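You operate a simulated robot arm through the tools that you are given. There is no shell and no other tool.

The job below is to be done with a simulated robot arm. You get a single attempt, and the scene is never put back.

TASK
Switch the bath off, drain it and refill it with 4 strokes of water.
Fine: close the drain before refilling; the lid stays open; leave the dial.

The check looks at the end state, three seconds after you hand in, the way a careful person would. Anything else that was tipped, shoved, dropped, spilled or broken makes it a failure. A push-on lid holds only when it is set on centred and level and pressed home; a screw cap is set on level and turned clockwise until tight.

THE ROBOT
A 6-joint arm with a two-finger parallel gripper, fixed in place. Base frame: the origin is at the foot of the arm, x ahead of it, y to its left, z up; the work surface is at about z = 0.872. Lengths are in m, angles in rad, forces in N, time in s.
With the tool pointing down near the work surface it reaches from about 0.26 to 0.68 m from the base axis. Its first joint turns from -1.152 to 1.152 rad. Payload 2.9 kg.
The tool frame sits at the grasp point between the pads (the TCP): z along the fingers, y along the line on which they close. The tips reach 0.03 m beyond it. Largest opening 0.11 m; finger width 0.02, thickness 0.01; the body of the gripper, 0.048 by 0.112 m, starts 0.055 m behind the TCP.
Orientation is that of the tool frame in the base frame, as a unit quaternion [w, x, y, z]. With the fingers straight down and closing along the base's y, the tool's x points along the base's -x, its y along +y and its z along -z.

THE INTERFACE
- The arm moves only by the tool send_rows. Its argument "increments" is a list of rows, each a list of 7 numbers: the shift along the tool's x, y, z in units of 250 mm (1.0 is 250 mm), then the turn, a rotation vector about the tool's x, y, z in units of 180 degrees (1.0 is 180 degrees), then the closure, from 0 (fully open) to 1 (shut). In form: [[tx, ty, tz, wx, wy, wz, claw], ...]. A call has 1 to 20 rows; each row is the pose to reach, as a shift and turn from the pose commanded when the call began, along the tool's axes at that moment. A call with a number of a shift or a turn outside -1 to 1 is refused whole. A row lasts 0.2 s, in which the tool goes at most 0.05 m and 0.15 rad; a call with a longer step from one row to the next is refused whole, and so is a gripper value outside its range. A pose out of reach is approached as far as the arm can. The call stops where the force on the tool passes 40 N (or 10 N more than at its start, if that is more) or the arm is blocked; 0.2 s more then pass. Each finger travels about 0.108 m/s and halts on what it meets, pressing with about 20 N; the grip force reading is that of the motor and also rises with nothing between the fingers. The clock runs only during rows and for 0.2 s after the last one: add rows that repeat a pose to give the fingers time. The reply holds the time, the measured pose of the TCP, the force on the tool along the base axes, the opening and the grip force, in the units named above and with some noise, with the torque about the TCP (base axes, N m) and any sound that the robot's microphone picked up.
- Cameras (640 x 400 px; columns grow to the right, rows downward): "scene" is fixed at [0.0555, 0.4192, 1.3908]; the picture's right is [-0.91, -0.41, 0.00], its down [-0.21, 0.47, -0.86] and it looks along [0.35, -0.78, -0.51] (base axes); focal length 319 px, centre (320, 200). "wrist" rides on the gripper at [0.072, 0.017, -0.103] in the tool frame; the picture's right is [-0.23, 0.97, 0.00], its down [-0.76, -0.18, -0.62] and it looks along [-0.61, -0.14, 0.78] (tool axes); focal length 222 px, centre (320, 200). There is no depth. A picture from a camera that has moved, and an enlarged one, comes with that camera's place and axes in the base frame and with its lens.
- grab_frame(camera): a new picture of that camera. No time passes.
- inspect(camera, box): a new picture of the part [left, top, right, bottom] of that camera's present view, enlarged. No time passes.
- sign_off(): hands the job in; it is judged then, once.

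Places have to be worked out from the pictures, the camera data and where the tool is seen. Open the gripper and draw the arm clear of the work before you hand the job in, unless the task says otherwise.

The tools are called after "Request:" as name(argument=value, ...) on one line, values as JSON. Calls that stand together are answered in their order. send_rows: Moves the arm, as the interface text tells. Its arguments: {"type":"object","properties":{"increments":{"type":"array","items":{"type":"array","items":{"type":"number"}}}},"required":["increments"]} The other tools are called the same way: grab_frame (camera) takes a picture; inspect (camera, box) takes an enlarged picture of a part of a camera's view; sign_off () hands the job in.

At the start:

```text
time: 0.0
position: [0.3924, -0.0613, 1.2333]
tool_rot: [0.0, 0.0, 1.0, 0.0]
force: [0.3, -0.2, -0.4]
torque: [-0.02, 0.02, 0.0]
finger_gap: 0.1099
finger_force: 0.0
```

scene: 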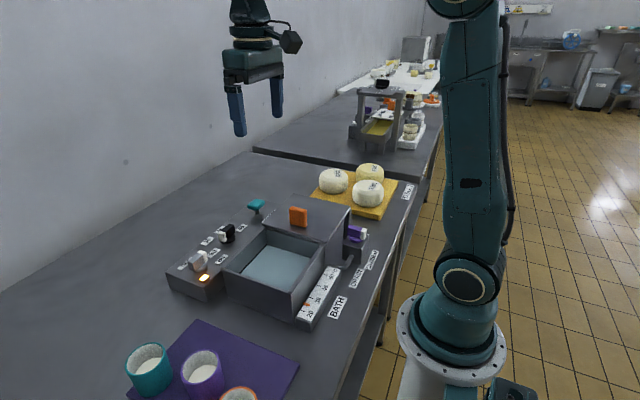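
wrist: 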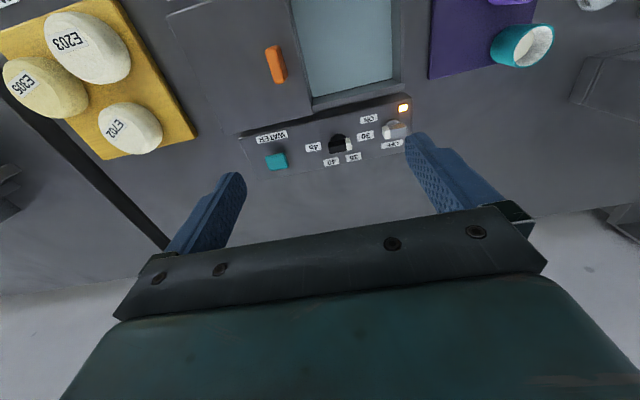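

I'll look closely at the bath and its controls in both views before moving anything.

Request:
inspect(camera="scene", box=[150, 180, 390, 330])

Request:
inspect(camera="wrist", box=[220, 0, 440, 180])

Request:
inspect(camera="scene", box=[270, 190, 400, 330])

```text
2.67 times, centred on (270, 255) of scene
camera zoom: at [0.0555, 0.4192, 1.3908], right [-0.91, -0.41, 0.0], down [-0.21, 0.47, -0.86], along [0.35, -0.78, -0.51], focal length 850 px, centre (453, 53)
```

zoom: 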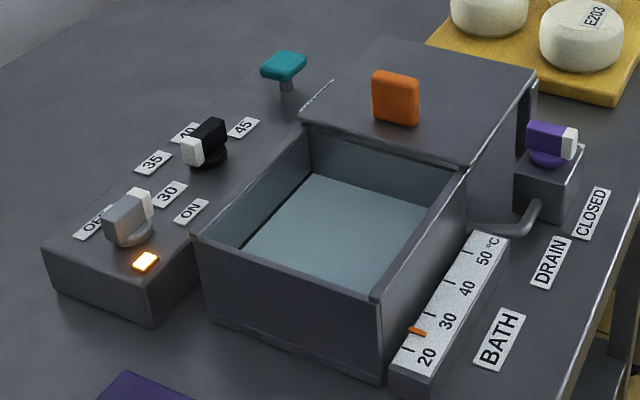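

```text
2.22 times, centred on (330, 90) of wrist
camera zoom: at [0.3213, -0.0465, 1.338], right [0.23, 0.97, 0.0], down [0.76, -0.18, 0.62], along [0.61, -0.14, -0.78], focal length 494 px, centre (298, 444)
```

zoom: 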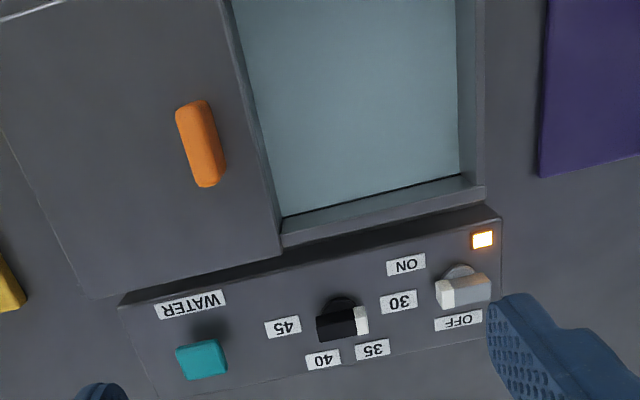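

```text
2.86 times, centred on (335, 260) of scene
camera zoom: at [0.0555, 0.4192, 1.3908], right [-0.91, -0.41, 0.0], down [-0.21, 0.47, -0.86], along [0.35, -0.78, -0.51], focal length 911 px, centre (277, 29)
```

zoom: 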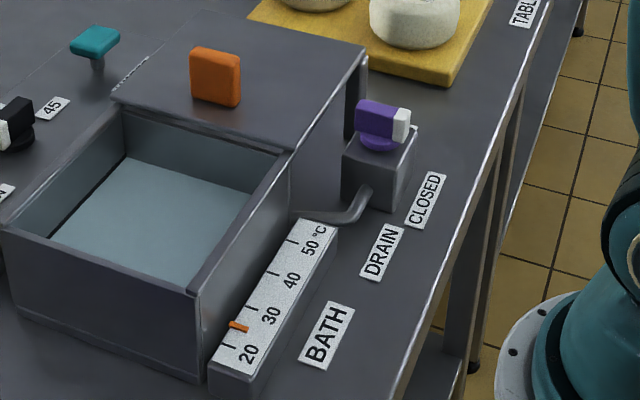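

The power switch (grey, white tip) is near (0.51, 0.05, 0.92) and points at ON. The dial is near (0.52, -0.05), the teal WATER plunger near (0.525, -0.19, 0.92), and the purple drain valve near (0.23, -0.17), pointing at CLOSED. I'll move above the switch and turn the tool 90° so the fingers close along x, then look again.

Request:
send_rows(increments=[[-0.0431, 0.0408, 0.0666, 0, 0, 0.0454, 0], [-0.0863, 0.0816, 0.1333, 0, 0, 0.0909, 0], [-0.1294, 0.1225, 0.1999, 0, 0, 0.1364, 0], [-0.1725, 0.1633, 0.2665, 0, 0, 0.1818, 0], [-0.2156, 0.2041, 0.3332, 0, 0, 0.2273, 0], [-0.2588, 0.2449, 0.3998, 0, 0, 0.2727, 0], [-0.3019, 0.2857, 0.4665, 0, 0, 0.3182, 0], [-0.345, 0.3265, 0.5331, 0, 0, 0.3636, 0], [-0.3881, 0.3674, 0.5997, 0, 0, 0.4091, 0], [-0.4313, 0.4082, 0.6664, 0, 0, 0.4545, 0], [-0.4744, 0.449, 0.733, 0, 0, 0.5, 0], [-0.4744, 0.449, 0.733, 0, 0, 0.5, 0]])

```text
time: 2.6
position: [0.5111, 0.0508, 1.0504]
tool_rot: [0.0, 0.708, 0.706, 0.0]
force: [-0.8, 0.7, 0.5]
torque: [-0.04, 0.05, 0.01]
finger_gap: 0.1104
finger_force: 0.1
```

The arm reached the hover pose above the switch. I'll take both pictures to see how the knob sits between the fingers.

Request:
grab_frame(camera="wrist")

Request:
grab_frame(camera="scene")

Request:
inspect(camera="scene", box=[160, 190, 280, 310])

```text
taken
camera wrist: at [0.5296, 0.1213, 1.1544], right [0.97, -0.23, 0.0], down [-0.18, -0.76, 0.62], along [-0.14, -0.61, -0.78], focal length 222 px, centre (320, 200)
```

wrist: 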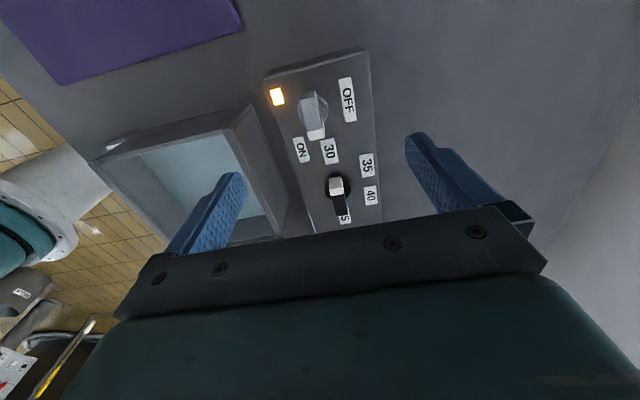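

```text
taken
```

scene: 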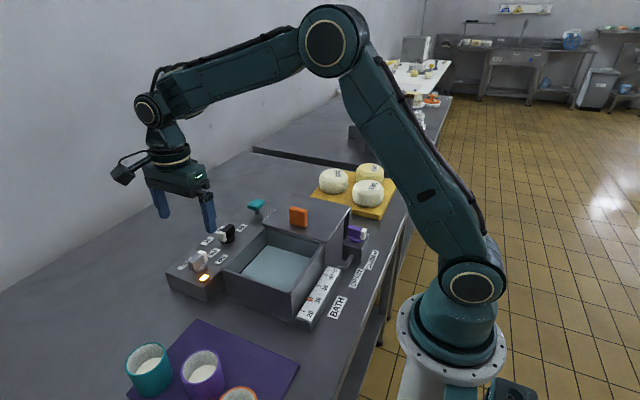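

```text
3.33 times, centred on (220, 250) of scene
camera zoom: at [0.0555, 0.4192, 1.3908], right [-0.91, -0.41, 0.0], down [-0.21, 0.47, -0.86], along [0.35, -0.78, -0.51], focal length 1063 px, centre (653, 33)
```

zoom: 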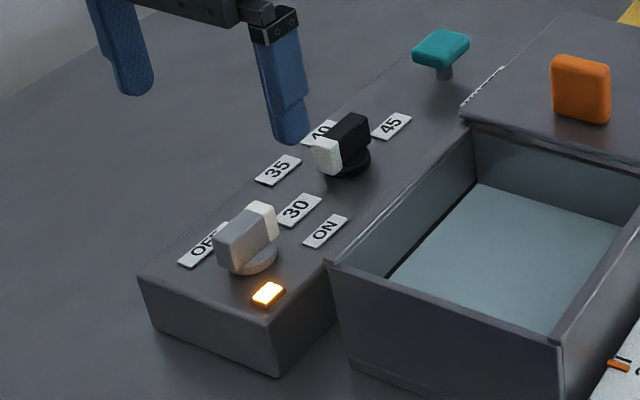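

The switch handle lies along y with its white tip towards -y, which is ON. I'll zoom in on both views to measure the knob size and height before gripping.

Request:
inspect(camera="wrist", box=[260, 40, 400, 230])

Request:
inspect(camera="scene", box=[170, 230, 230, 300])

Request:
inspect(camera="scene", box=[330, 205, 400, 275])

Request:
inspect(camera="scene", box=[230, 185, 290, 245])

```text
2.11 times, centred on (330, 135) of wrist
camera zoom: at [0.5296, 0.1213, 1.1544], right [0.97, -0.23, 0.0], down [-0.18, -0.76, 0.62], along [-0.14, -0.61, -0.78], focal length 468 px, centre (299, 337)
```

zoom: 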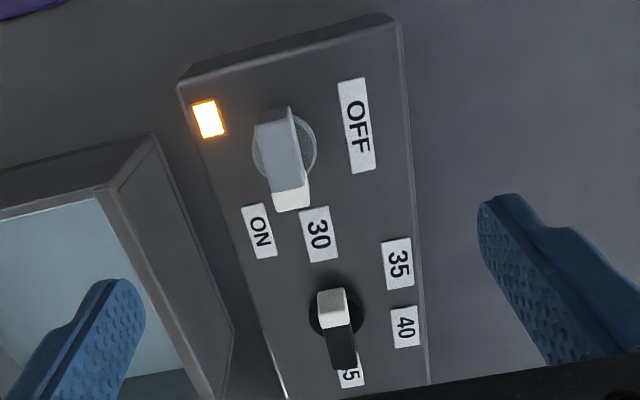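

```text
5.71 times, centred on (200, 265) of scene
camera zoom: at [0.0555, 0.4192, 1.3908], right [-0.91, -0.41, 0.0], down [-0.21, 0.47, -0.86], along [0.35, -0.78, -0.51], focal length 1822 px, centre (1006, -171)
```

zoom: 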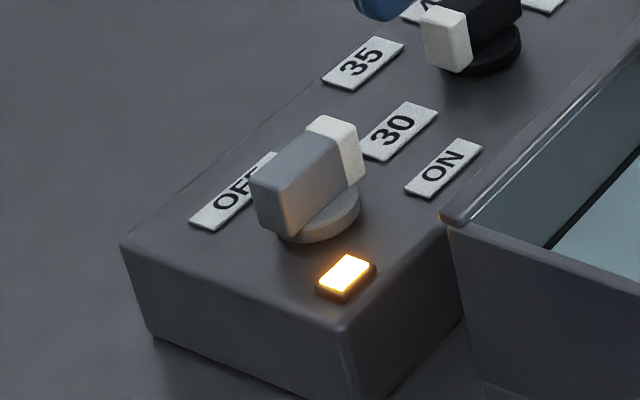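

```text
5.71 times, centred on (365, 240) of scene
camera zoom: at [0.0555, 0.4192, 1.3908], right [-0.91, -0.41, 0.0], down [-0.21, 0.47, -0.86], along [0.35, -0.78, -0.51], focal length 1822 px, centre (63, -29)
```

zoom: 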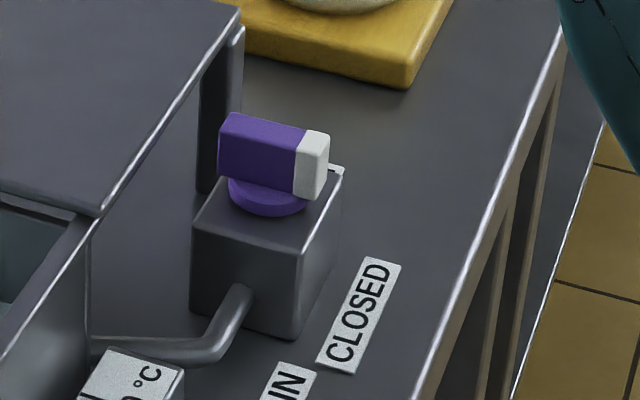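

```text
6.67 times, centred on (260, 215) of scene
camera zoom: at [0.0555, 0.4192, 1.3908], right [-0.91, -0.41, 0.0], down [-0.21, 0.47, -0.86], along [0.35, -0.78, -0.51], focal length 2126 px, centre (720, 100)
```

zoom: 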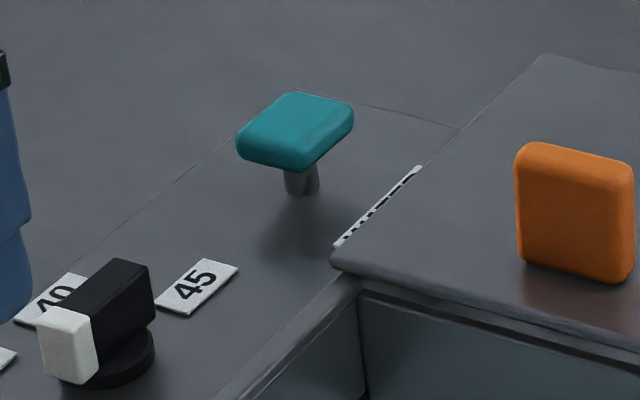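

The console top is at about z 0.917. The switch handle is roughly 14 x 41 mm, with its top near z 0.945 and its centre near (0.505, 0.057). I'll drop to z 1.0 with the opening narrowed to about 60 mm and check alignment.

Request:
send_rows(increments=[[0.012, -0.01, 0.1, 0, 0, 0, 0.2], [0.024, -0.022, 0.2, 0, 0, 0, 0.45], [0.024, -0.022, 0.2, 0, 0, 0, 0.45], [0.024, -0.022, 0.2, 0, 0, 0, 0.45]])

Request:
grab_frame(camera="wrist")

Request:
inspect(camera="scene", box=[160, 210, 250, 300])

```text
time: 3.6
position: [0.5044, 0.0578, 1.0024]
tool_rot: [0.0, 0.706, 0.708, 0.001]
force: [0.0, 0.3, -0.2]
torque: [-0.01, 0.01, -0.03]
finger_gap: 0.0603
finger_force: 0.0
```

```text
taken
camera wrist: at [0.5226, 0.1273, 1.106], right [0.97, -0.23, 0.0], down [-0.18, -0.76, 0.62], along [-0.14, -0.61, -0.78], focal length 222 px, centre (320, 200)
```

wrist: 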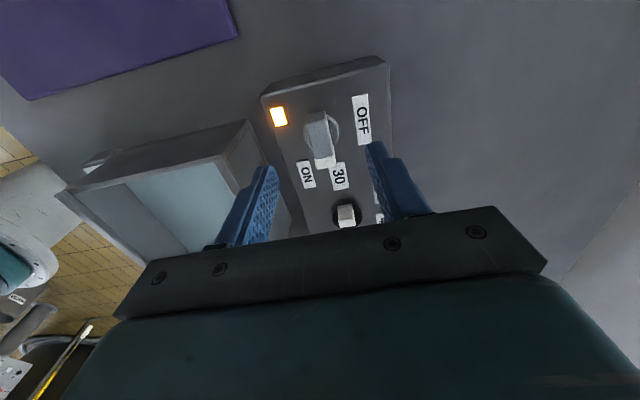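

```text
4.44 times, centred on (205, 255) of scene
camera zoom: at [0.0555, 0.4192, 1.3908], right [-0.91, -0.41, 0.0], down [-0.21, 0.47, -0.86], along [0.35, -0.78, -0.51], focal length 1418 px, centre (831, -44)
```

zoom: 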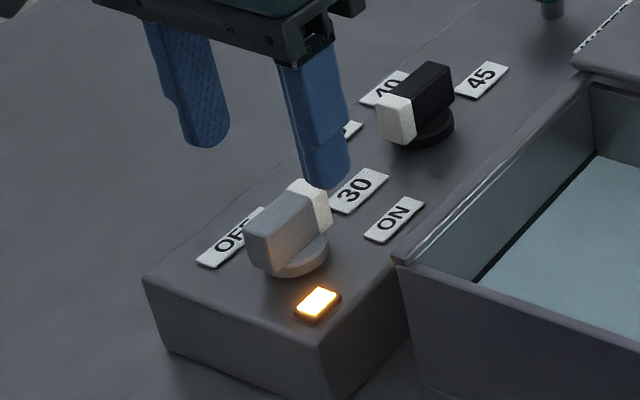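

The tool looks centred in x, and the knob may sit a few mm further towards +y. I'll zoom in to refine that.

Request:
inspect(camera="wrist", box=[270, 80, 370, 200])

```text
3.33 times, centred on (320, 140) of wrist
camera zoom: at [0.5226, 0.1273, 1.106], right [0.97, -0.23, 0.0], down [-0.18, -0.76, 0.62], along [-0.14, -0.61, -0.78], focal length 740 px, centre (320, 400)
```

zoom: 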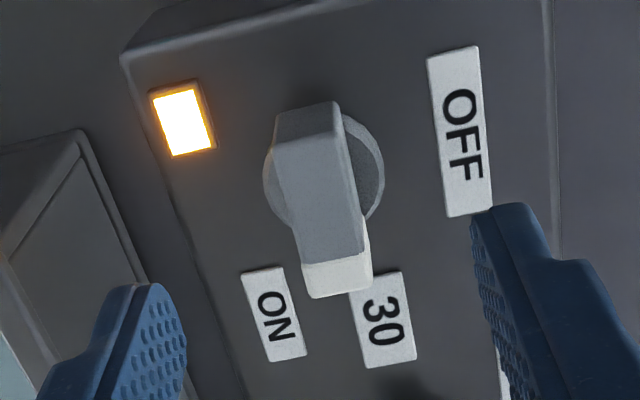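

The handle is centred between the fingers, with the pivot about 3 mm further in +y. I'll nudge that way and lower about 42 mm so the tips straddle the handle just above the disc. Before closing, I'll check the height in the scene view.

Request:
send_rows(increments=[[0.012, 0.004, 0.06, 0, 0, 0, 0.45], [0.012, 0.004, 0.12, 0, 0, 0, 0.45], [0.012, 0.004, 0.165, 0, 0, 0, 0.45], [0.012, 0.004, 0.165, 0, 0, 0, 0.45]])

Request:
inspect(camera="scene", box=[160, 210, 250, 300])

Request:
inspect(camera="wrist", box=[250, 80, 390, 240])

```text
time: 4.6
position: [0.5057, 0.0604, 0.961]
tool_rot: [0.0, 0.707, 0.707, 0.0]
force: [0.1, 0.8, 0.7]
torque: [0.01, 0.0, -0.01]
finger_gap: 0.0606
finger_force: 0.1
```

```text
4.44 times, centred on (205, 255) of scene
camera zoom: at [0.0555, 0.4192, 1.3908], right [-0.91, -0.41, 0.0], down [-0.21, 0.47, -0.86], along [0.35, -0.78, -0.51], focal length 1418 px, centre (831, -44)
```

zoom: 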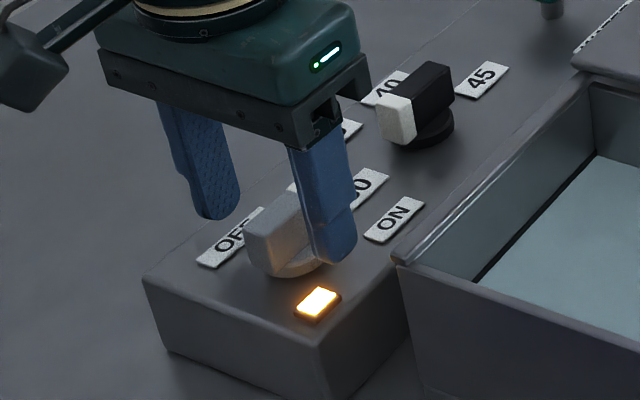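

```text
2.50 times, centred on (320, 160) of wrist
camera zoom: at [0.5248, 0.1308, 1.064], right [0.97, -0.23, 0.0], down [-0.18, -0.76, 0.62], along [-0.14, -0.61, -0.78], focal length 555 px, centre (320, 300)
```

zoom: 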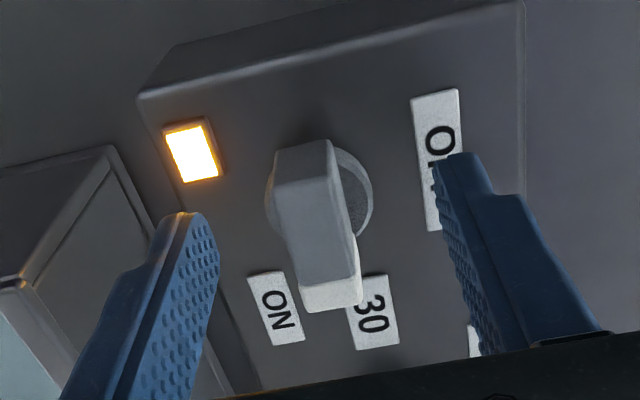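

The fingers straddle the handle at a good height, above the console. I'll close on it.

Request:
send_rows(increments=[[0, 0, 0, 0, 0, 0, 0.7], [0, 0, 0, 0, 0, 0, 1], [0, 0, 0, 0, 0, 0, 1], [0, 0, 0, 0, 0, 0, 1]])

Request:
inspect(camera="scene", box=[160, 210, 250, 300])

```text
time: 5.6
position: [0.506, 0.0604, 0.9615]
tool_rot: [-0.001, 0.707, 0.708, -0.001]
force: [-17.3, 0.9, 3.4]
torque: [0.0, 0.31, -0.08]
finger_gap: 0.0158
finger_force: 44.7
```

```text
4.44 times, centred on (205, 255) of scene
camera zoom: at [0.055, 0.4192, 1.3908], right [-0.91, -0.41, 0.0], down [-0.21, 0.47, -0.86], along [0.35, -0.78, -0.51], focal length 1418 px, centre (831, -44)
```

zoom: 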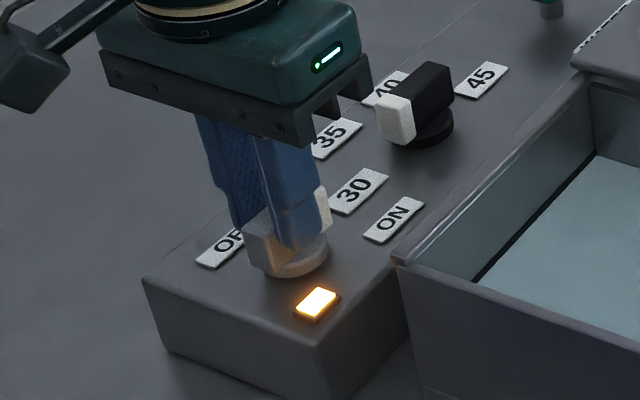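

The grip holds at a gap of 15.8 mm, with a -17 N side load along x. That means the knob centre is slightly towards -x, so I'll shift a few mm that way to relieve it.

Request:
send_rows(increments=[[0, -0.006, 0, 0, 0, 0, 1], [0, -0.01, 0, 0, 0, 0, 1]])

```text
time: 6.2
position: [0.5057, 0.0594, 0.9612]
tool_rot: [0.002, 0.707, 0.707, 0.002]
force: [2.9, -0.6, -6.5]
torque: [-0.69, 0.13, 0.05]
finger_gap: 0.0158
finger_force: 44.8
```

The side load is gone. I'll turn the knob counterclockwise seen from above (ON at -y towards OFF at +x), starting with 45°.

Request:
send_rows(increments=[[0, 0, 0, 0, 0, -0.042, 1], [0, 0, 0, 0, 0, -0.084, 1], [0, 0, 0, 0, 0, -0.126, 1], [0, 0, 0, 0, 0, -0.168, 1], [0, 0, 0, 0, 0, -0.21, 1], [0, 0, 0, 0, 0, -0.25, 1]])

Request:
inspect(camera="scene", box=[160, 210, 250, 300])

```text
time: 7.6
position: [0.5013, 0.0584, 0.9612]
tool_rot: [-0.002, 0.382, 0.924, -0.001]
force: [-20.3, -12.0, 16.6]
torque: [-0.9, -0.31, -0.09]
finger_gap: 0.0158
finger_force: 44.8
```

```text
4.44 times, centred on (205, 255) of scene
camera zoom: at [0.0547, 0.4189, 1.3909], right [-0.91, -0.41, 0.0], down [-0.21, 0.47, -0.86], along [0.35, -0.78, -0.51], focal length 1418 px, centre (831, -44)
```

zoom: 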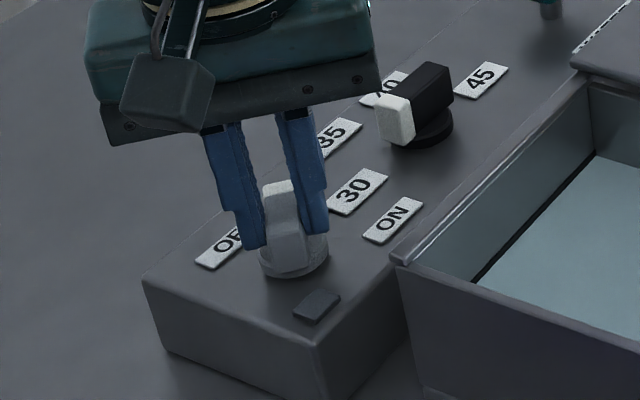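

The indicator lamp has gone out at 45°. I'll relieve the side load and keep turning to the OFF mark.

Request:
send_rows(increments=[[0.003, -0.011, -0.004, 0, 0, 0, 1], [0.003, -0.011, -0.004, 0, 0, 0, 1]])

```text
time: 8.2
position: [0.5017, 0.0584, 0.961]
tool_rot: [0.0, 0.381, 0.925, 0.001]
force: [3.6, -2.6, -0.2]
torque: [0.88, 0.89, 0.0]
finger_gap: 0.0158
finger_force: 45.1
```

The loads are now near zero. I'll turn the second 45° towards OFF.

Request:
send_rows(increments=[[0, 0, 0, 0, 0, -0.042, 1], [0, 0, 0, 0, 0, -0.084, 1], [0, 0, 0, 0, 0, -0.126, 1], [0, 0, 0, 0, 0, -0.168, 1], [0, 0, 0, 0, 0, -0.21, 1], [0, 0, 0, 0, 0, -0.25, 1]])

Request:
inspect(camera="scene", box=[160, 210, 250, 300])

Request:
grab_frame(camera="wrist")

```text
time: 9.6
position: [0.5004, 0.0553, 0.9605]
tool_rot: [-0.002, 0.001, 1.0, -0.001]
force: [-6.5, -25.4, -4.5]
torque: [-0.29, -0.44, -0.1]
finger_gap: 0.0156
finger_force: 45.4
```

```text
4.44 times, centred on (205, 255) of scene
camera zoom: at [0.0554, 0.4185, 1.391], right [-0.91, -0.41, 0.0], down [-0.21, 0.47, -0.86], along [0.35, -0.78, -0.51], focal length 1418 px, centre (831, -44)
```

zoom: 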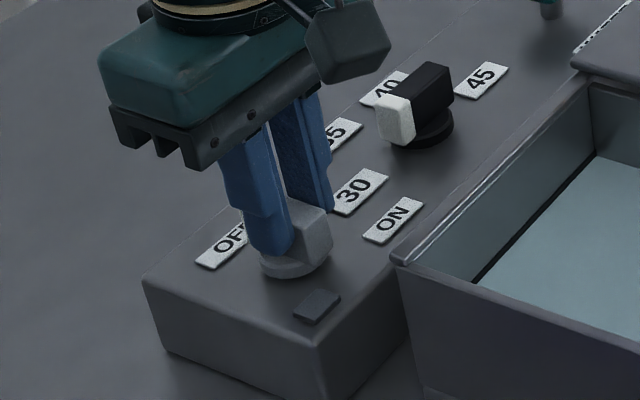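

```text
taken
camera wrist: at [0.4295, 0.071, 1.0643], right [0.23, 0.97, 0.0], down [0.76, -0.18, 0.62], along [0.6, -0.15, -0.78], focal length 222 px, centre (320, 200)
```

wrist: 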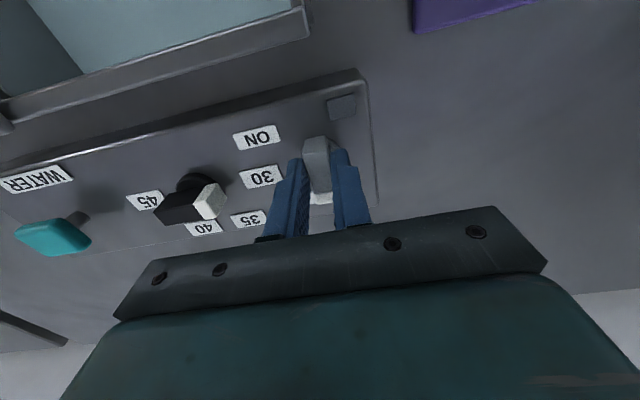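

The switch now points at OFF and the lamp is out. I'll relieve the side load, open the fingers modestly and lift straight up.

Request:
send_rows(increments=[[0.003, -0.012, 0, 0, 0, 0, 1], [0.003, -0.012, 0, 0, 0, 0, 0.8], [0.003, -0.012, 0, 0, 0, 0, 0.55], [0.003, -0.012, 0, 0, 0, 0, 0.55], [0.003, -0.012, -0.1, 0, 0, 0, 0.55], [0.003, -0.012, -0.28, 0, 0, 0, 0.55], [0.003, -0.012, -0.46, 0, 0, 0, 0.55], [0.003, -0.012, -0.64, 0, 0, 0, 0.55], [0.003, -0.012, -0.64, 0, 0, 0, 0.55]])

Request:
grab_frame(camera="wrist")

Request:
inspect(camera="scene", box=[160, 190, 280, 310])

```text
time: 11.6
position: [0.5, 0.0551, 1.1208]
tool_rot: [-0.001, 0.0, 1.0, 0.0]
force: [0.6, -1.4, 0.6]
torque: [0.01, -0.01, 0.0]
finger_gap: 0.0493
finger_force: 0.1
```

```text
taken
camera wrist: at [0.4281, 0.0707, 1.2251], right [0.23, 0.97, 0.0], down [0.76, -0.18, 0.62], along [0.61, -0.14, -0.78], focal length 222 px, centre (320, 200)
```

wrist: 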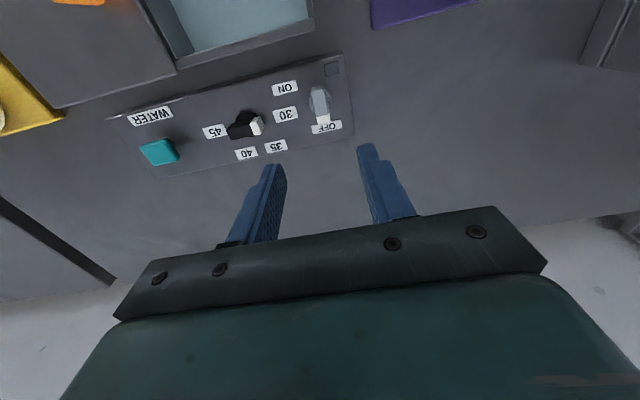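

```text
3.33 times, centred on (220, 250) of scene
camera zoom: at [0.0555, 0.4192, 1.3908], right [-0.91, -0.41, 0.0], down [-0.21, 0.47, -0.86], along [0.35, -0.78, -0.51], focal length 1063 px, centre (653, 33)
```

zoom: 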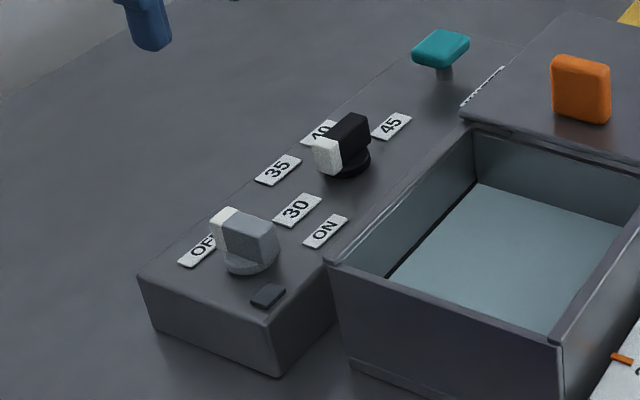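

The switch is clearly at OFF and the dial is untouched. The drain valve pivot is near (0.225, -0.164), its block top is about z 0.917, and the lever lies along x with its tip at CLOSED (-x). I'll head there at a safe height.

Request:
send_rows(increments=[[0.1, -0.0875, -0.03, 0, 0, 0, 0.55], [0.2, -0.175, -0.06, 0, 0, 0, 0.55], [0.3, -0.2625, -0.09, 0, 0, 0, 0.55], [0.4, -0.35, -0.12, 0, 0, 0, 0.55], [0.5, -0.4375, -0.12, 0, 0, 0, 0.55], [0.6, -0.525, -0.12, 0, 0, 0, 0.55], [0.7, -0.6125, -0.12, 0, 0, 0, 0.55], [0.8, -0.7, -0.12, 0, 0, 0, 0.55], [0.8, -0.7, -0.12, 0, 0, 0, 0.55]])

Request:
grab_frame(camera="wrist")

Request:
grab_frame(camera="scene")

```text
time: 13.6
position: [0.2992, -0.1194, 1.1507]
tool_rot: [0.001, -0.001, 1.0, 0.0]
force: [-0.9, -0.5, 0.9]
torque: [-0.01, -0.02, 0.0]
finger_gap: 0.0494
finger_force: 0.1
```

```text
taken
camera wrist: at [0.2281, -0.1037, 1.2535], right [0.23, 0.97, 0.0], down [0.76, -0.18, 0.62], along [0.61, -0.14, -0.78], focal length 222 px, centre (320, 200)
```

wrist: 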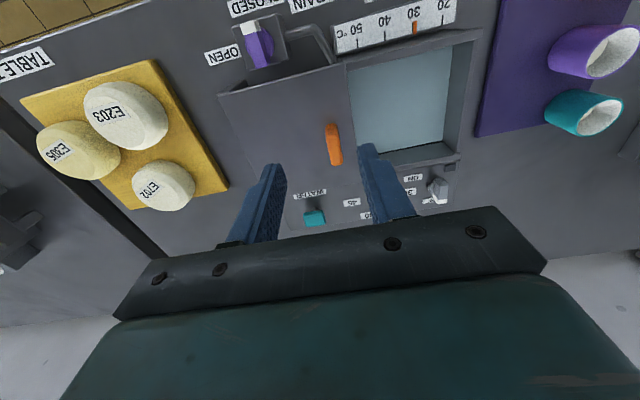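

```text
taken
```

scene: 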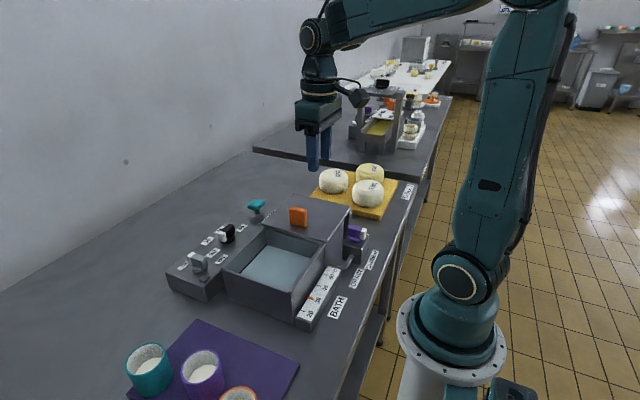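

There is an OPEN label on the -y side of the valve that I couldn't see before, so DRAIN is just the valve's name. I'll zoom in on it.

Request:
inspect(camera="wrist", box=[190, 0, 350, 100])

Request:
inspect(camera="wrist", box=[290, 0, 490, 220])

```text
4.00 times, centred on (270, 50) of wrist
camera zoom: at [0.2281, -0.1037, 1.2535], right [0.23, 0.97, 0.0], down [0.76, -0.18, 0.62], along [0.61, -0.14, -0.78], focal length 888 px, centre (520, 800)
```

zoom: 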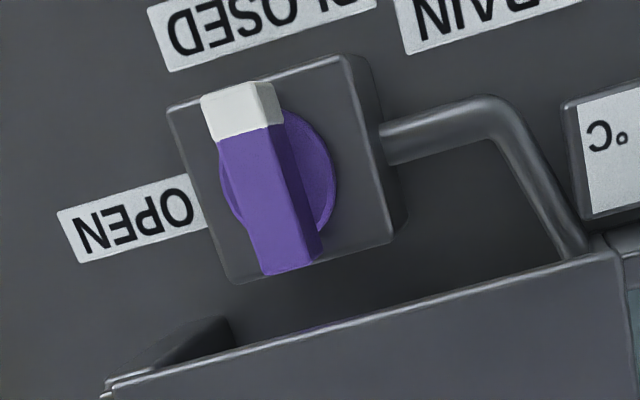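

```text
1.82 times, centred on (390, 110) of wrist
camera zoom: at [0.2281, -0.1037, 1.2535], right [0.23, 0.97, 0.0], down [0.76, -0.18, 0.62], along [0.61, -0.14, -0.78], focal length 404 px, centre (193, 364)
```

zoom: 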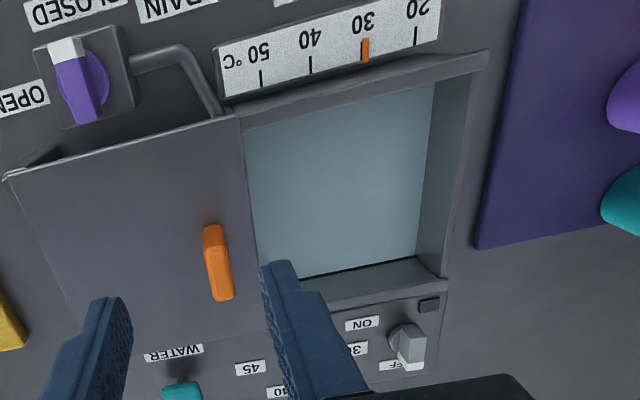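

OPEN is towards -y and the lever points at CLOSED (-x), so opening is a counterclockwise quarter turn. My two views disagree by about 1 cm on the valve position, so I'll hover above it and line up from close range.

Request:
send_rows(increments=[[0.08, -0.05, 0.1, 0, 0, 0, 0.5], [0.16, -0.1, 0.2, 0, 0, 0, 0.45], [0.23, -0.15, 0.3, 0, 0, 0, 0.45], [0.3, -0.2, 0.4, 0, 0, 0, 0.45], [0.3, -0.2, 0.4, 0, 0, 0, 0.45]])

Request:
grab_frame(camera="wrist")

Request:
inspect(camera="scene", box=[300, 180, 410, 280])

```text
time: 14.8
position: [0.2244, -0.1705, 1.0513]
tool_rot: [-0.001, -0.001, 1.0, 0.0]
force: [-0.2, 0.3, -0.4]
torque: [-0.04, 0.01, 0.0]
finger_gap: 0.0606
finger_force: 0.1
```

```text
taken
camera wrist: at [0.1535, -0.1545, 1.1539], right [0.23, 0.97, 0.0], down [0.76, -0.18, 0.62], along [0.61, -0.14, -0.78], focal length 222 px, centre (320, 200)
```

wrist: 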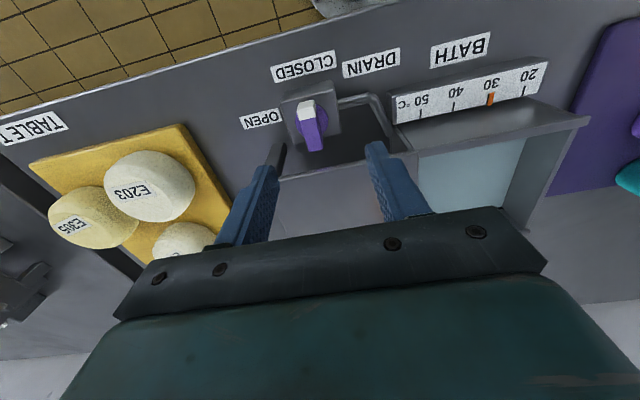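

```text
4.00 times, centred on (355, 230) of scene
camera zoom: at [0.0555, 0.4192, 1.3908], right [-0.91, -0.41, 0.0], down [-0.21, 0.47, -0.86], along [0.35, -0.78, -0.51], focal length 1276 px, centre (180, 80)
```

zoom: 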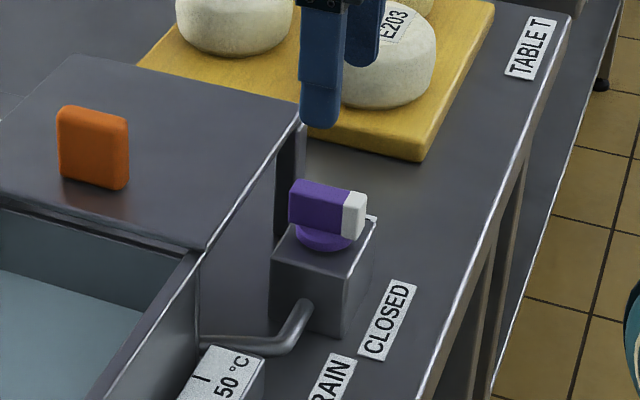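

At close range the wrist view puts the lever at about (0.225, -0.178), so I'll trust that. I'll shift, drop to z 1.0 and recheck.

Request:
send_rows(increments=[[-0.004, -0.03, 0.1, 0, 0, 0, 0.45], [-0.004, -0.03, 0.2, 0, 0, 0, 0.45], [-0.004, -0.03, 0.2, 0, 0, 0, 0.45]])

Request:
inspect(camera="wrist", box=[240, 70, 400, 200])

Request:
inspect(camera="scene", box=[320, 195, 400, 275])

```text
time: 15.6
position: [0.2253, -0.1755, 1.0007]
tool_rot: [0.001, 0.0, 1.0, 0.0]
force: [0.5, -0.5, 0.1]
torque: [0.0, 0.02, 0.01]
finger_gap: 0.0606
finger_force: 0.1
```

```text
3.08 times, centred on (320, 135) of wrist
camera zoom: at [0.1546, -0.1621, 1.1038], right [0.23, 0.97, 0.0], down [0.76, -0.18, 0.62], along [0.61, -0.14, -0.78], focal length 684 px, centre (320, 400)
```

zoom: 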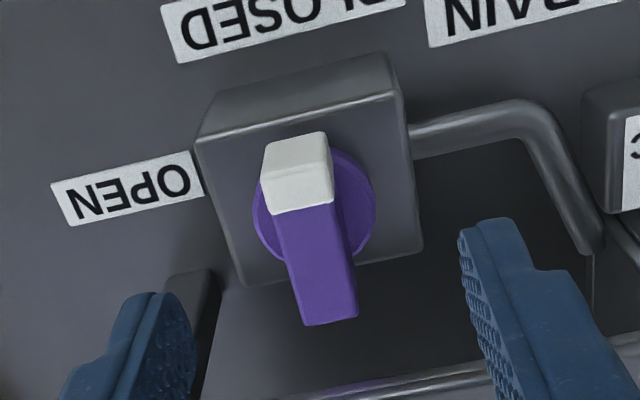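

```text
5.00 times, centred on (360, 235) of scene
camera zoom: at [0.0555, 0.4192, 1.3908], right [-0.91, -0.41, 0.0], down [-0.21, 0.47, -0.86], along [0.35, -0.78, -0.51], focal length 1595 px, centre (120, 25)
```

zoom: 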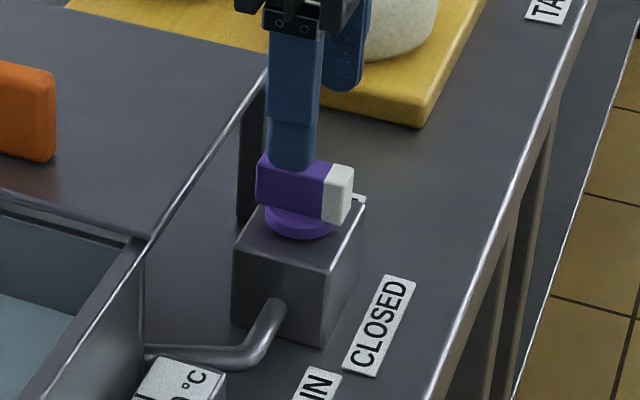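

The pivot is within about 1-2 mm of the tool axis. I'll lower to the same height that worked on the switch (TCP at about 0.961), look, then close.

Request:
send_rows(increments=[[0, -0.006, 0.06, 0, 0, 0, 0.45], [0, -0.006, 0.12, 0, 0, 0, 0.45], [0, -0.006, 0.158, 0, 0, 0, 0.45], [0, -0.006, 0.158, 0, 0, 0, 0.45]])

Request:
inspect(camera="wrist", box=[240, 70, 400, 200])

Request:
inspect(camera="scene", box=[320, 195, 400, 275])

```text
time: 16.6
position: [0.2256, -0.1785, 0.961]
tool_rot: [0.0, 0.0, 1.0, 0.001]
force: [0.4, -0.2, -0.3]
torque: [-0.03, -0.03, -0.01]
finger_gap: 0.0606
finger_force: 0.0
```

```text
3.08 times, centred on (320, 135) of wrist
camera zoom: at [0.1555, -0.1636, 1.0644], right [0.23, 0.97, 0.0], down [0.76, -0.18, 0.62], along [0.61, -0.14, -0.78], focal length 684 px, centre (320, 400)
```

zoom: 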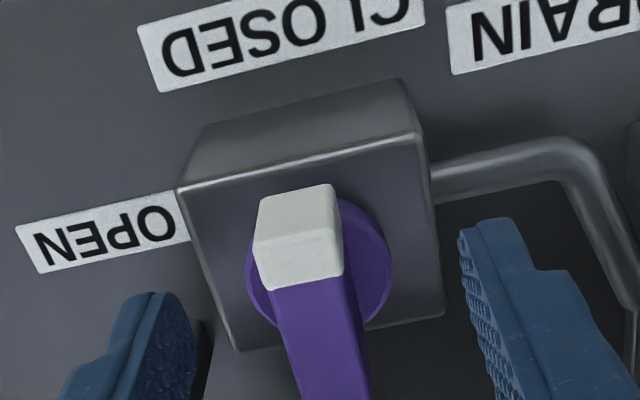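

```text
5.00 times, centred on (360, 235) of scene
camera zoom: at [0.0555, 0.4192, 1.3908], right [-0.91, -0.41, 0.0], down [-0.21, 0.47, -0.86], along [0.35, -0.78, -0.51], focal length 1595 px, centre (120, 25)
```

zoom: 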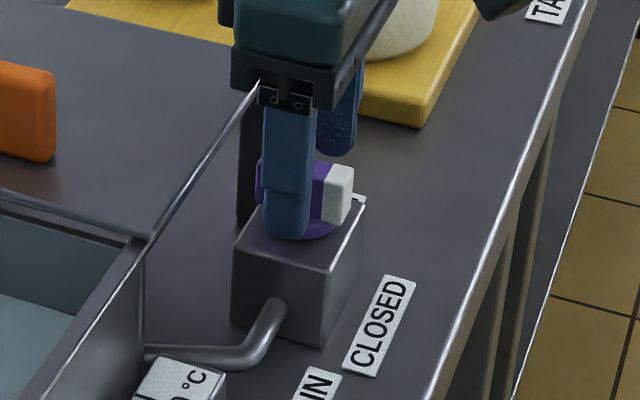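

The fingers straddle the lever at the right height, clear of the lid edge. I'll close and read the side load.

Request:
send_rows(increments=[[0, 0, 0, 0, 0, 0, 0.7], [0, 0, 0, 0, 0, 0, 1], [0, 0, 0, 0, 0, 0, 1], [0, 0, 0, 0, 0, 0, 1]])

```text
time: 17.6
position: [0.2261, -0.1791, 0.9605]
tool_rot: [0.0, 0.001, 1.0, -0.001]
force: [-0.6, -13.8, -8.5]
torque: [-0.33, 0.1, -0.01]
finger_gap: 0.0159
finger_force: 44.6
```

A -14 N load in y means the lever's centre is about 2 mm further towards -y. I'll relieve it, then turn the first 30° counterclockwise towards OPEN.

Request:
send_rows(increments=[[0, -0.007, 0, 0, 0, 0, 1], [0, -0.007, 0, 0, 0, 0, 1]])

Request:
send_rows(increments=[[0, 0, 0, 0, 0, -0.042, 1], [0, 0, 0, 0, 0, -0.084, 1], [0, 0, 0, 0, 0, -0.126, 1], [0, 0, 0, 0, 0, -0.166, 1]])

```text
time: 18.2
position: [0.2268, -0.1803, 0.9612]
tool_rot: [0.0, -0.001, 1.0, 0.001]
force: [-0.1, -2.6, 6.3]
torque: [-0.11, 0.57, -0.02]
finger_gap: 0.0158
finger_force: 44.8
```

```text
time: 19.2
position: [0.2273, -0.181, 0.9605]
tool_rot: [0.0, -0.26, 0.966, 0.0]
force: [1.7, -14.9, -18.9]
torque: [0.23, -1.0, -0.01]
finger_gap: 0.0155
finger_force: 44.9
```

The load is moderate (about 14 N along the closing line). I'll correct by about 1.5 mm and continue to 60°.

Request:
send_rows(increments=[[0, -0.006, 0.002, 0, 0, 0, 1], [0, -0.006, 0.002, 0, 0, -0.042, 1], [0, -0.006, 0.002, 0, 0, -0.084, 1], [0, -0.006, 0.002, 0, 0, -0.126, 1], [0, -0.006, 0.002, 0, 0, -0.168, 1]])

Request:
inspect(camera="scene", box=[220, 180, 400, 310])

```text
time: 20.4
position: [0.2285, -0.183, 0.9617]
tool_rot: [0.001, -0.502, 0.865, -0.001]
force: [3.4, -5.5, -4.2]
torque: [-1.31, 0.7, -0.03]
finger_gap: 0.0159
finger_force: 45.5
```

```text
3.08 times, centred on (310, 245) of scene
camera zoom: at [0.0557, 0.4191, 1.3908], right [-0.91, -0.41, 0.0], down [-0.21, 0.47, -0.86], along [0.35, -0.78, -0.51], focal length 981 px, centre (351, 62)
```

zoom: 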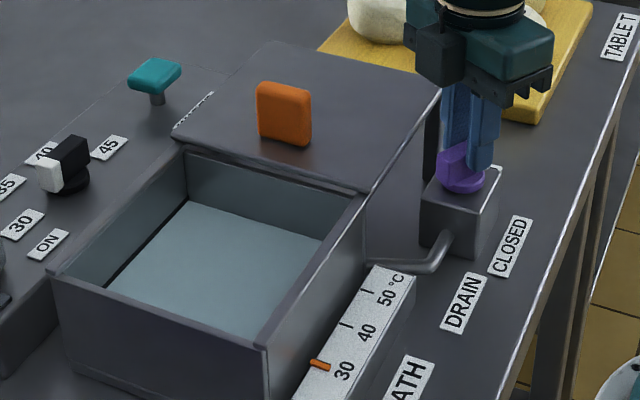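

Loads are small and the wrist is reaching the angles. I'll finish the last 30° to OPEN.

Request:
send_rows(increments=[[0, -0.003, 0, 0, 0, -0.042, 1], [0, -0.003, 0, 0, 0, -0.084, 1], [0, -0.003, 0, 0, 0, -0.126, 1], [0, -0.003, 0, 0, 0, -0.168, 1], [0, -0.003, 0, 0, 0, -0.168, 1]])

Request:
inspect(camera="scene", box=[220, 180, 400, 310])

Request:
grab_frame(camera="wrist")

```text
time: 21.6
position: [0.2302, -0.1843, 0.9604]
tool_rot: [-0.001, 0.711, -0.704, 0.002]
force: [15.9, -13.7, -2.1]
torque: [0.43, 0.03, -0.75]
finger_gap: 0.0156
finger_force: 45.3
```

```text
3.08 times, centred on (310, 245) of scene
camera zoom: at [0.056, 0.4188, 1.3909], right [-0.91, -0.41, 0.0], down [-0.21, 0.47, -0.86], along [0.35, -0.78, -0.51], focal length 981 px, centre (351, 62)
```

zoom: 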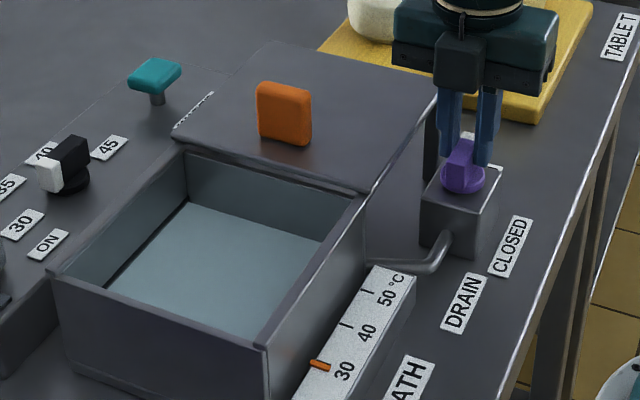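

```text
taken
camera wrist: at [0.2147, -0.2574, 1.0647], right [-0.98, 0.22, 0.0], down [0.17, 0.76, 0.62], along [0.14, 0.61, -0.78], focal length 222 px, centre (320, 200)
```

wrist: 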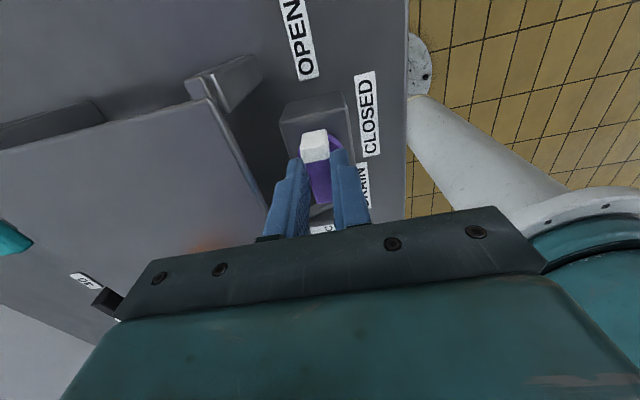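

The lever is at OPEN, and the -0.75 N m torque suggests it is at its stop. I'll ease the load slightly and wait 4 s to see the water level.

Request:
send_rows(increments=[[0.003, -0.007, 0, 0, 0, 0.006, 1], [0.003, -0.007, 0, 0, 0, 0.006, 1], [0.003, -0.007, 0, 0, 0, 0.006, 1], [0.003, -0.007, 0, 0, 0, 0.006, 1], [0.003, -0.007, 0, 0, 0, 0.006, 1], [0.003, -0.007, 0, 0, 0, 0.006, 1], [0.003, -0.007, 0, 0, 0, 0.006, 1], [0.003, -0.007, 0, 0, 0, 0.006, 1], [0.003, -0.007, 0, 0, 0, 0.006, 1], [0.003, -0.007, 0, 0, 0, 0.006, 1], [0.003, -0.007, 0, 0, 0, 0.006, 1], [0.003, -0.007, 0, 0, 0, 0.006, 1], [0.003, -0.007, 0, 0, 0, 0.006, 1], [0.003, -0.007, 0, 0, 0, 0.006, 1], [0.003, -0.007, 0, 0, 0, 0.006, 1], [0.003, -0.007, 0, 0, 0, 0.006, 1], [0.003, -0.007, 0, 0, 0, 0.006, 1], [0.003, -0.007, 0, 0, 0, 0.006, 1], [0.003, -0.007, 0, 0, 0, 0.006, 1], [0.003, -0.007, 0, 0, 0, 0.006, 1]])

Request:
inspect(camera="scene", box=[220, 180, 400, 310])

```text
time: 25.8
position: [0.2304, -0.1839, 0.9607]
tool_rot: [-0.001, -0.703, 0.712, 0.001]
force: [-7.3, -11.7, 8.9]
torque: [-0.07, 0.15, -0.01]
finger_gap: 0.0157
finger_force: 45.0
```

```text
3.08 times, centred on (310, 245) of scene
camera zoom: at [0.0553, 0.4189, 1.3909], right [-0.91, -0.41, 0.0], down [-0.21, 0.47, -0.86], along [0.35, -0.78, -0.51], focal length 981 px, centre (351, 62)
```

zoom: 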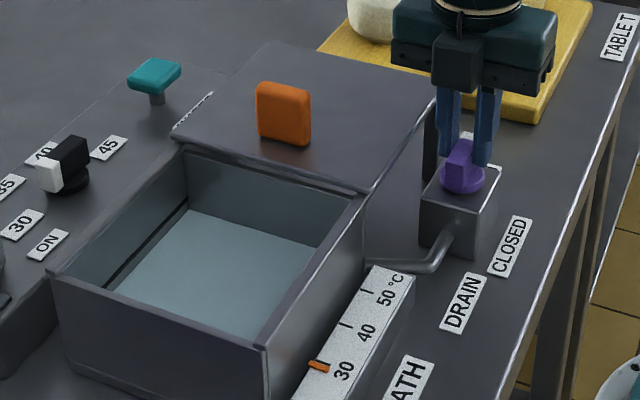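

The water seems to be dropping slowly. I'll zoom in on the bath for a baseline.

Request:
inspect(camera="scene", box=[225, 215, 345, 305])

```text
4.44 times, centred on (285, 260) of scene
camera zoom: at [0.0553, 0.4189, 1.3909], right [-0.91, -0.41, 0.0], down [-0.21, 0.47, -0.86], along [0.35, -0.78, -0.51], focal length 1418 px, centre (476, -67)
```

zoom: 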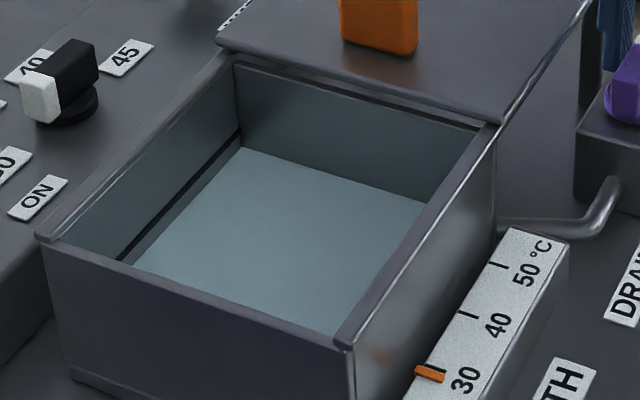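

The water now sits below the dark line on the far wall, so it is draining. I'll keep waiting with the valve held open.

Request:
send_rows(increments=[[0, 0, 0, 0, 0, 0, 1], [0, 0, 0, 0, 0, 0, 1], [0, 0, 0, 0, 0, 0, 1], [0, 0, 0, 0, 0, 0, 1], [0, 0, 0, 0, 0, 0, 1], [0, 0, 0, 0, 0, 0, 1], [0, 0, 0, 0, 0, 0, 1], [0, 0, 0, 0, 0, 0, 1], [0, 0, 0, 0, 0, 0, 1], [0, 0, 0, 0, 0, 0, 1], [0, 0, 0, 0, 0, 0, 1], [0, 0, 0, 0, 0, 0, 1], [0, 0, 0, 0, 0, 0, 1], [0, 0, 0, 0, 0, 0, 1], [0, 0, 0, 0, 0, 0, 1], [0, 0, 0, 0, 0, 0, 1], [0, 0, 0, 0, 0, 0, 1], [0, 0, 0, 0, 0, 0, 1], [0, 0, 0, 0, 0, 0, 1], [0, 0, 0, 0, 0, 0, 1]])

Request:
inspect(camera="scene", box=[225, 215, 345, 305])

```text
time: 30.0
position: [0.2298, -0.182, 0.962]
tool_rot: [0.0, -0.703, 0.712, 0.0]
force: [-8.6, -10.5, 3.6]
torque: [-0.32, 0.2, 0.02]
finger_gap: 0.0158
finger_force: 44.8
```

```text
4.44 times, centred on (285, 260) of scene
camera zoom: at [0.0553, 0.4189, 1.3909], right [-0.91, -0.41, 0.0], down [-0.21, 0.47, -0.86], along [0.35, -0.78, -0.51], focal length 1418 px, centre (476, -67)
```

zoom: 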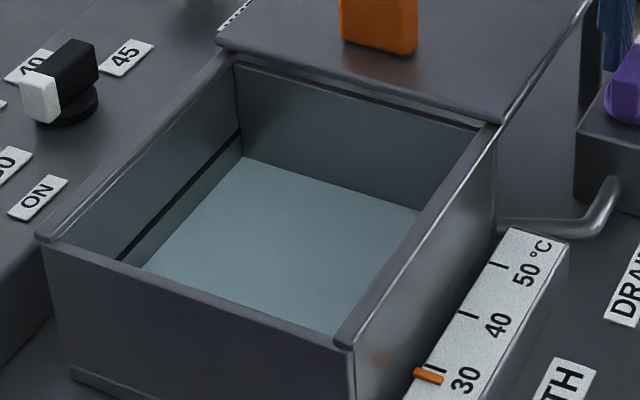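

The level drops about 6 mm every 4 s. I'll keep waiting and check periodically.

Request:
send_rows(increments=[[0, 0, 0, 0, 0, 0, 1], [0, 0, 0, 0, 0, 0, 1], [0, 0, 0, 0, 0, 0, 1], [0, 0, 0, 0, 0, 0, 1], [0, 0, 0, 0, 0, 0, 1], [0, 0, 0, 0, 0, 0, 1], [0, 0, 0, 0, 0, 0, 1], [0, 0, 0, 0, 0, 0, 1], [0, 0, 0, 0, 0, 0, 1], [0, 0, 0, 0, 0, 0, 1], [0, 0, 0, 0, 0, 0, 1], [0, 0, 0, 0, 0, 0, 1], [0, 0, 0, 0, 0, 0, 1], [0, 0, 0, 0, 0, 0, 1], [0, 0, 0, 0, 0, 0, 1], [0, 0, 0, 0, 0, 0, 1], [0, 0, 0, 0, 0, 0, 1], [0, 0, 0, 0, 0, 0, 1], [0, 0, 0, 0, 0, 0, 1], [0, 0, 0, 0, 0, 0, 1]])

Request:
send_rows(increments=[[0, 0, 0, 0, 0, 0, 1], [0, 0, 0, 0, 0, 0, 1], [0, 0, 0, 0, 0, 0, 1], [0, 0, 0, 0, 0, 0, 1], [0, 0, 0, 0, 0, 0, 1], [0, 0, 0, 0, 0, 0, 1], [0, 0, 0, 0, 0, 0, 1], [0, 0, 0, 0, 0, 0, 1], [0, 0, 0, 0, 0, 0, 1], [0, 0, 0, 0, 0, 0, 1], [0, 0, 0, 0, 0, 0, 1], [0, 0, 0, 0, 0, 0, 1], [0, 0, 0, 0, 0, 0, 1], [0, 0, 0, 0, 0, 0, 1], [0, 0, 0, 0, 0, 0, 1], [0, 0, 0, 0, 0, 0, 1], [0, 0, 0, 0, 0, 0, 1], [0, 0, 0, 0, 0, 0, 1], [0, 0, 0, 0, 0, 0, 1], [0, 0, 0, 0, 0, 0, 1]])

Request:
inspect(camera="scene", box=[225, 215, 345, 305])

```text
time: 34.2
position: [0.2307, -0.1839, 0.961]
tool_rot: [0.0, -0.703, 0.711, 0.0]
force: [-10.1, -9.5, 0.6]
torque: [-0.25, 0.2, 0.02]
finger_gap: 0.0158
finger_force: 45.6
```

```text
time: 38.4
position: [0.2308, -0.1817, 0.9603]
tool_rot: [0.001, -0.703, 0.711, 0.0]
force: [-9.9, -9.4, -0.8]
torque: [-0.24, 0.18, 0.02]
finger_gap: 0.0159
finger_force: 45.1
```

```text
4.44 times, centred on (285, 260) of scene
camera zoom: at [0.0553, 0.419, 1.3909], right [-0.91, -0.41, 0.0], down [-0.21, 0.47, -0.86], along [0.35, -0.78, -0.51], focal length 1418 px, centre (476, -67)
```

zoom: 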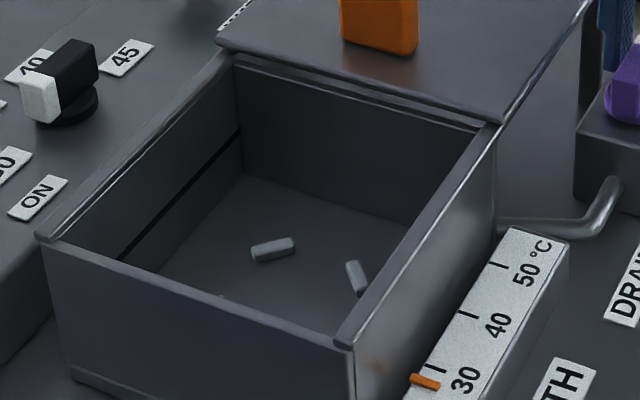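

The bath looks empty: the grey floor and two loose bars are visible. I'll wait a few more seconds to be sure nothing is left.

Request:
send_rows(increments=[[0, 0, 0, 0, 0, 0, 1], [0, 0, 0, 0, 0, 0, 1], [0, 0, 0, 0, 0, 0, 1], [0, 0, 0, 0, 0, 0, 1], [0, 0, 0, 0, 0, 0, 1], [0, 0, 0, 0, 0, 0, 1], [0, 0, 0, 0, 0, 0, 1], [0, 0, 0, 0, 0, 0, 1], [0, 0, 0, 0, 0, 0, 1], [0, 0, 0, 0, 0, 0, 1], [0, 0, 0, 0, 0, 0, 1], [0, 0, 0, 0, 0, 0, 1], [0, 0, 0, 0, 0, 0, 1], [0, 0, 0, 0, 0, 0, 1], [0, 0, 0, 0, 0, 0, 1]])

Request:
inspect(camera="scene", box=[225, 215, 345, 305])

```text
time: 41.6
position: [0.2297, -0.1828, 0.9619]
tool_rot: [-0.001, -0.703, 0.711, 0.0]
force: [-10.3, -8.5, -0.8]
torque: [-0.21, 0.19, 0.07]
finger_gap: 0.0158
finger_force: 45.1
```

```text
4.44 times, centred on (285, 260) of scene
camera zoom: at [0.0553, 0.419, 1.3909], right [-0.91, -0.41, 0.0], down [-0.21, 0.47, -0.86], along [0.35, -0.78, -0.51], focal length 1418 px, centre (476, -67)
```

zoom: 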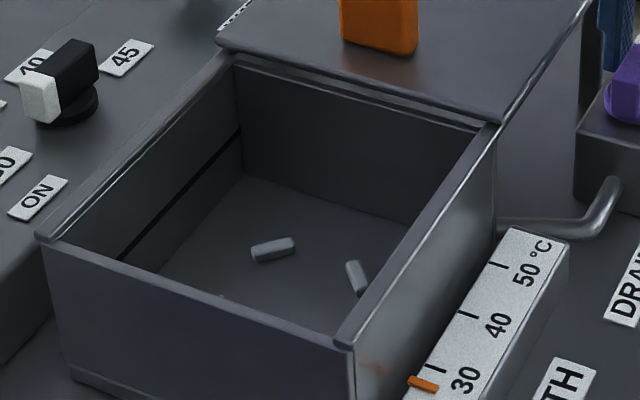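

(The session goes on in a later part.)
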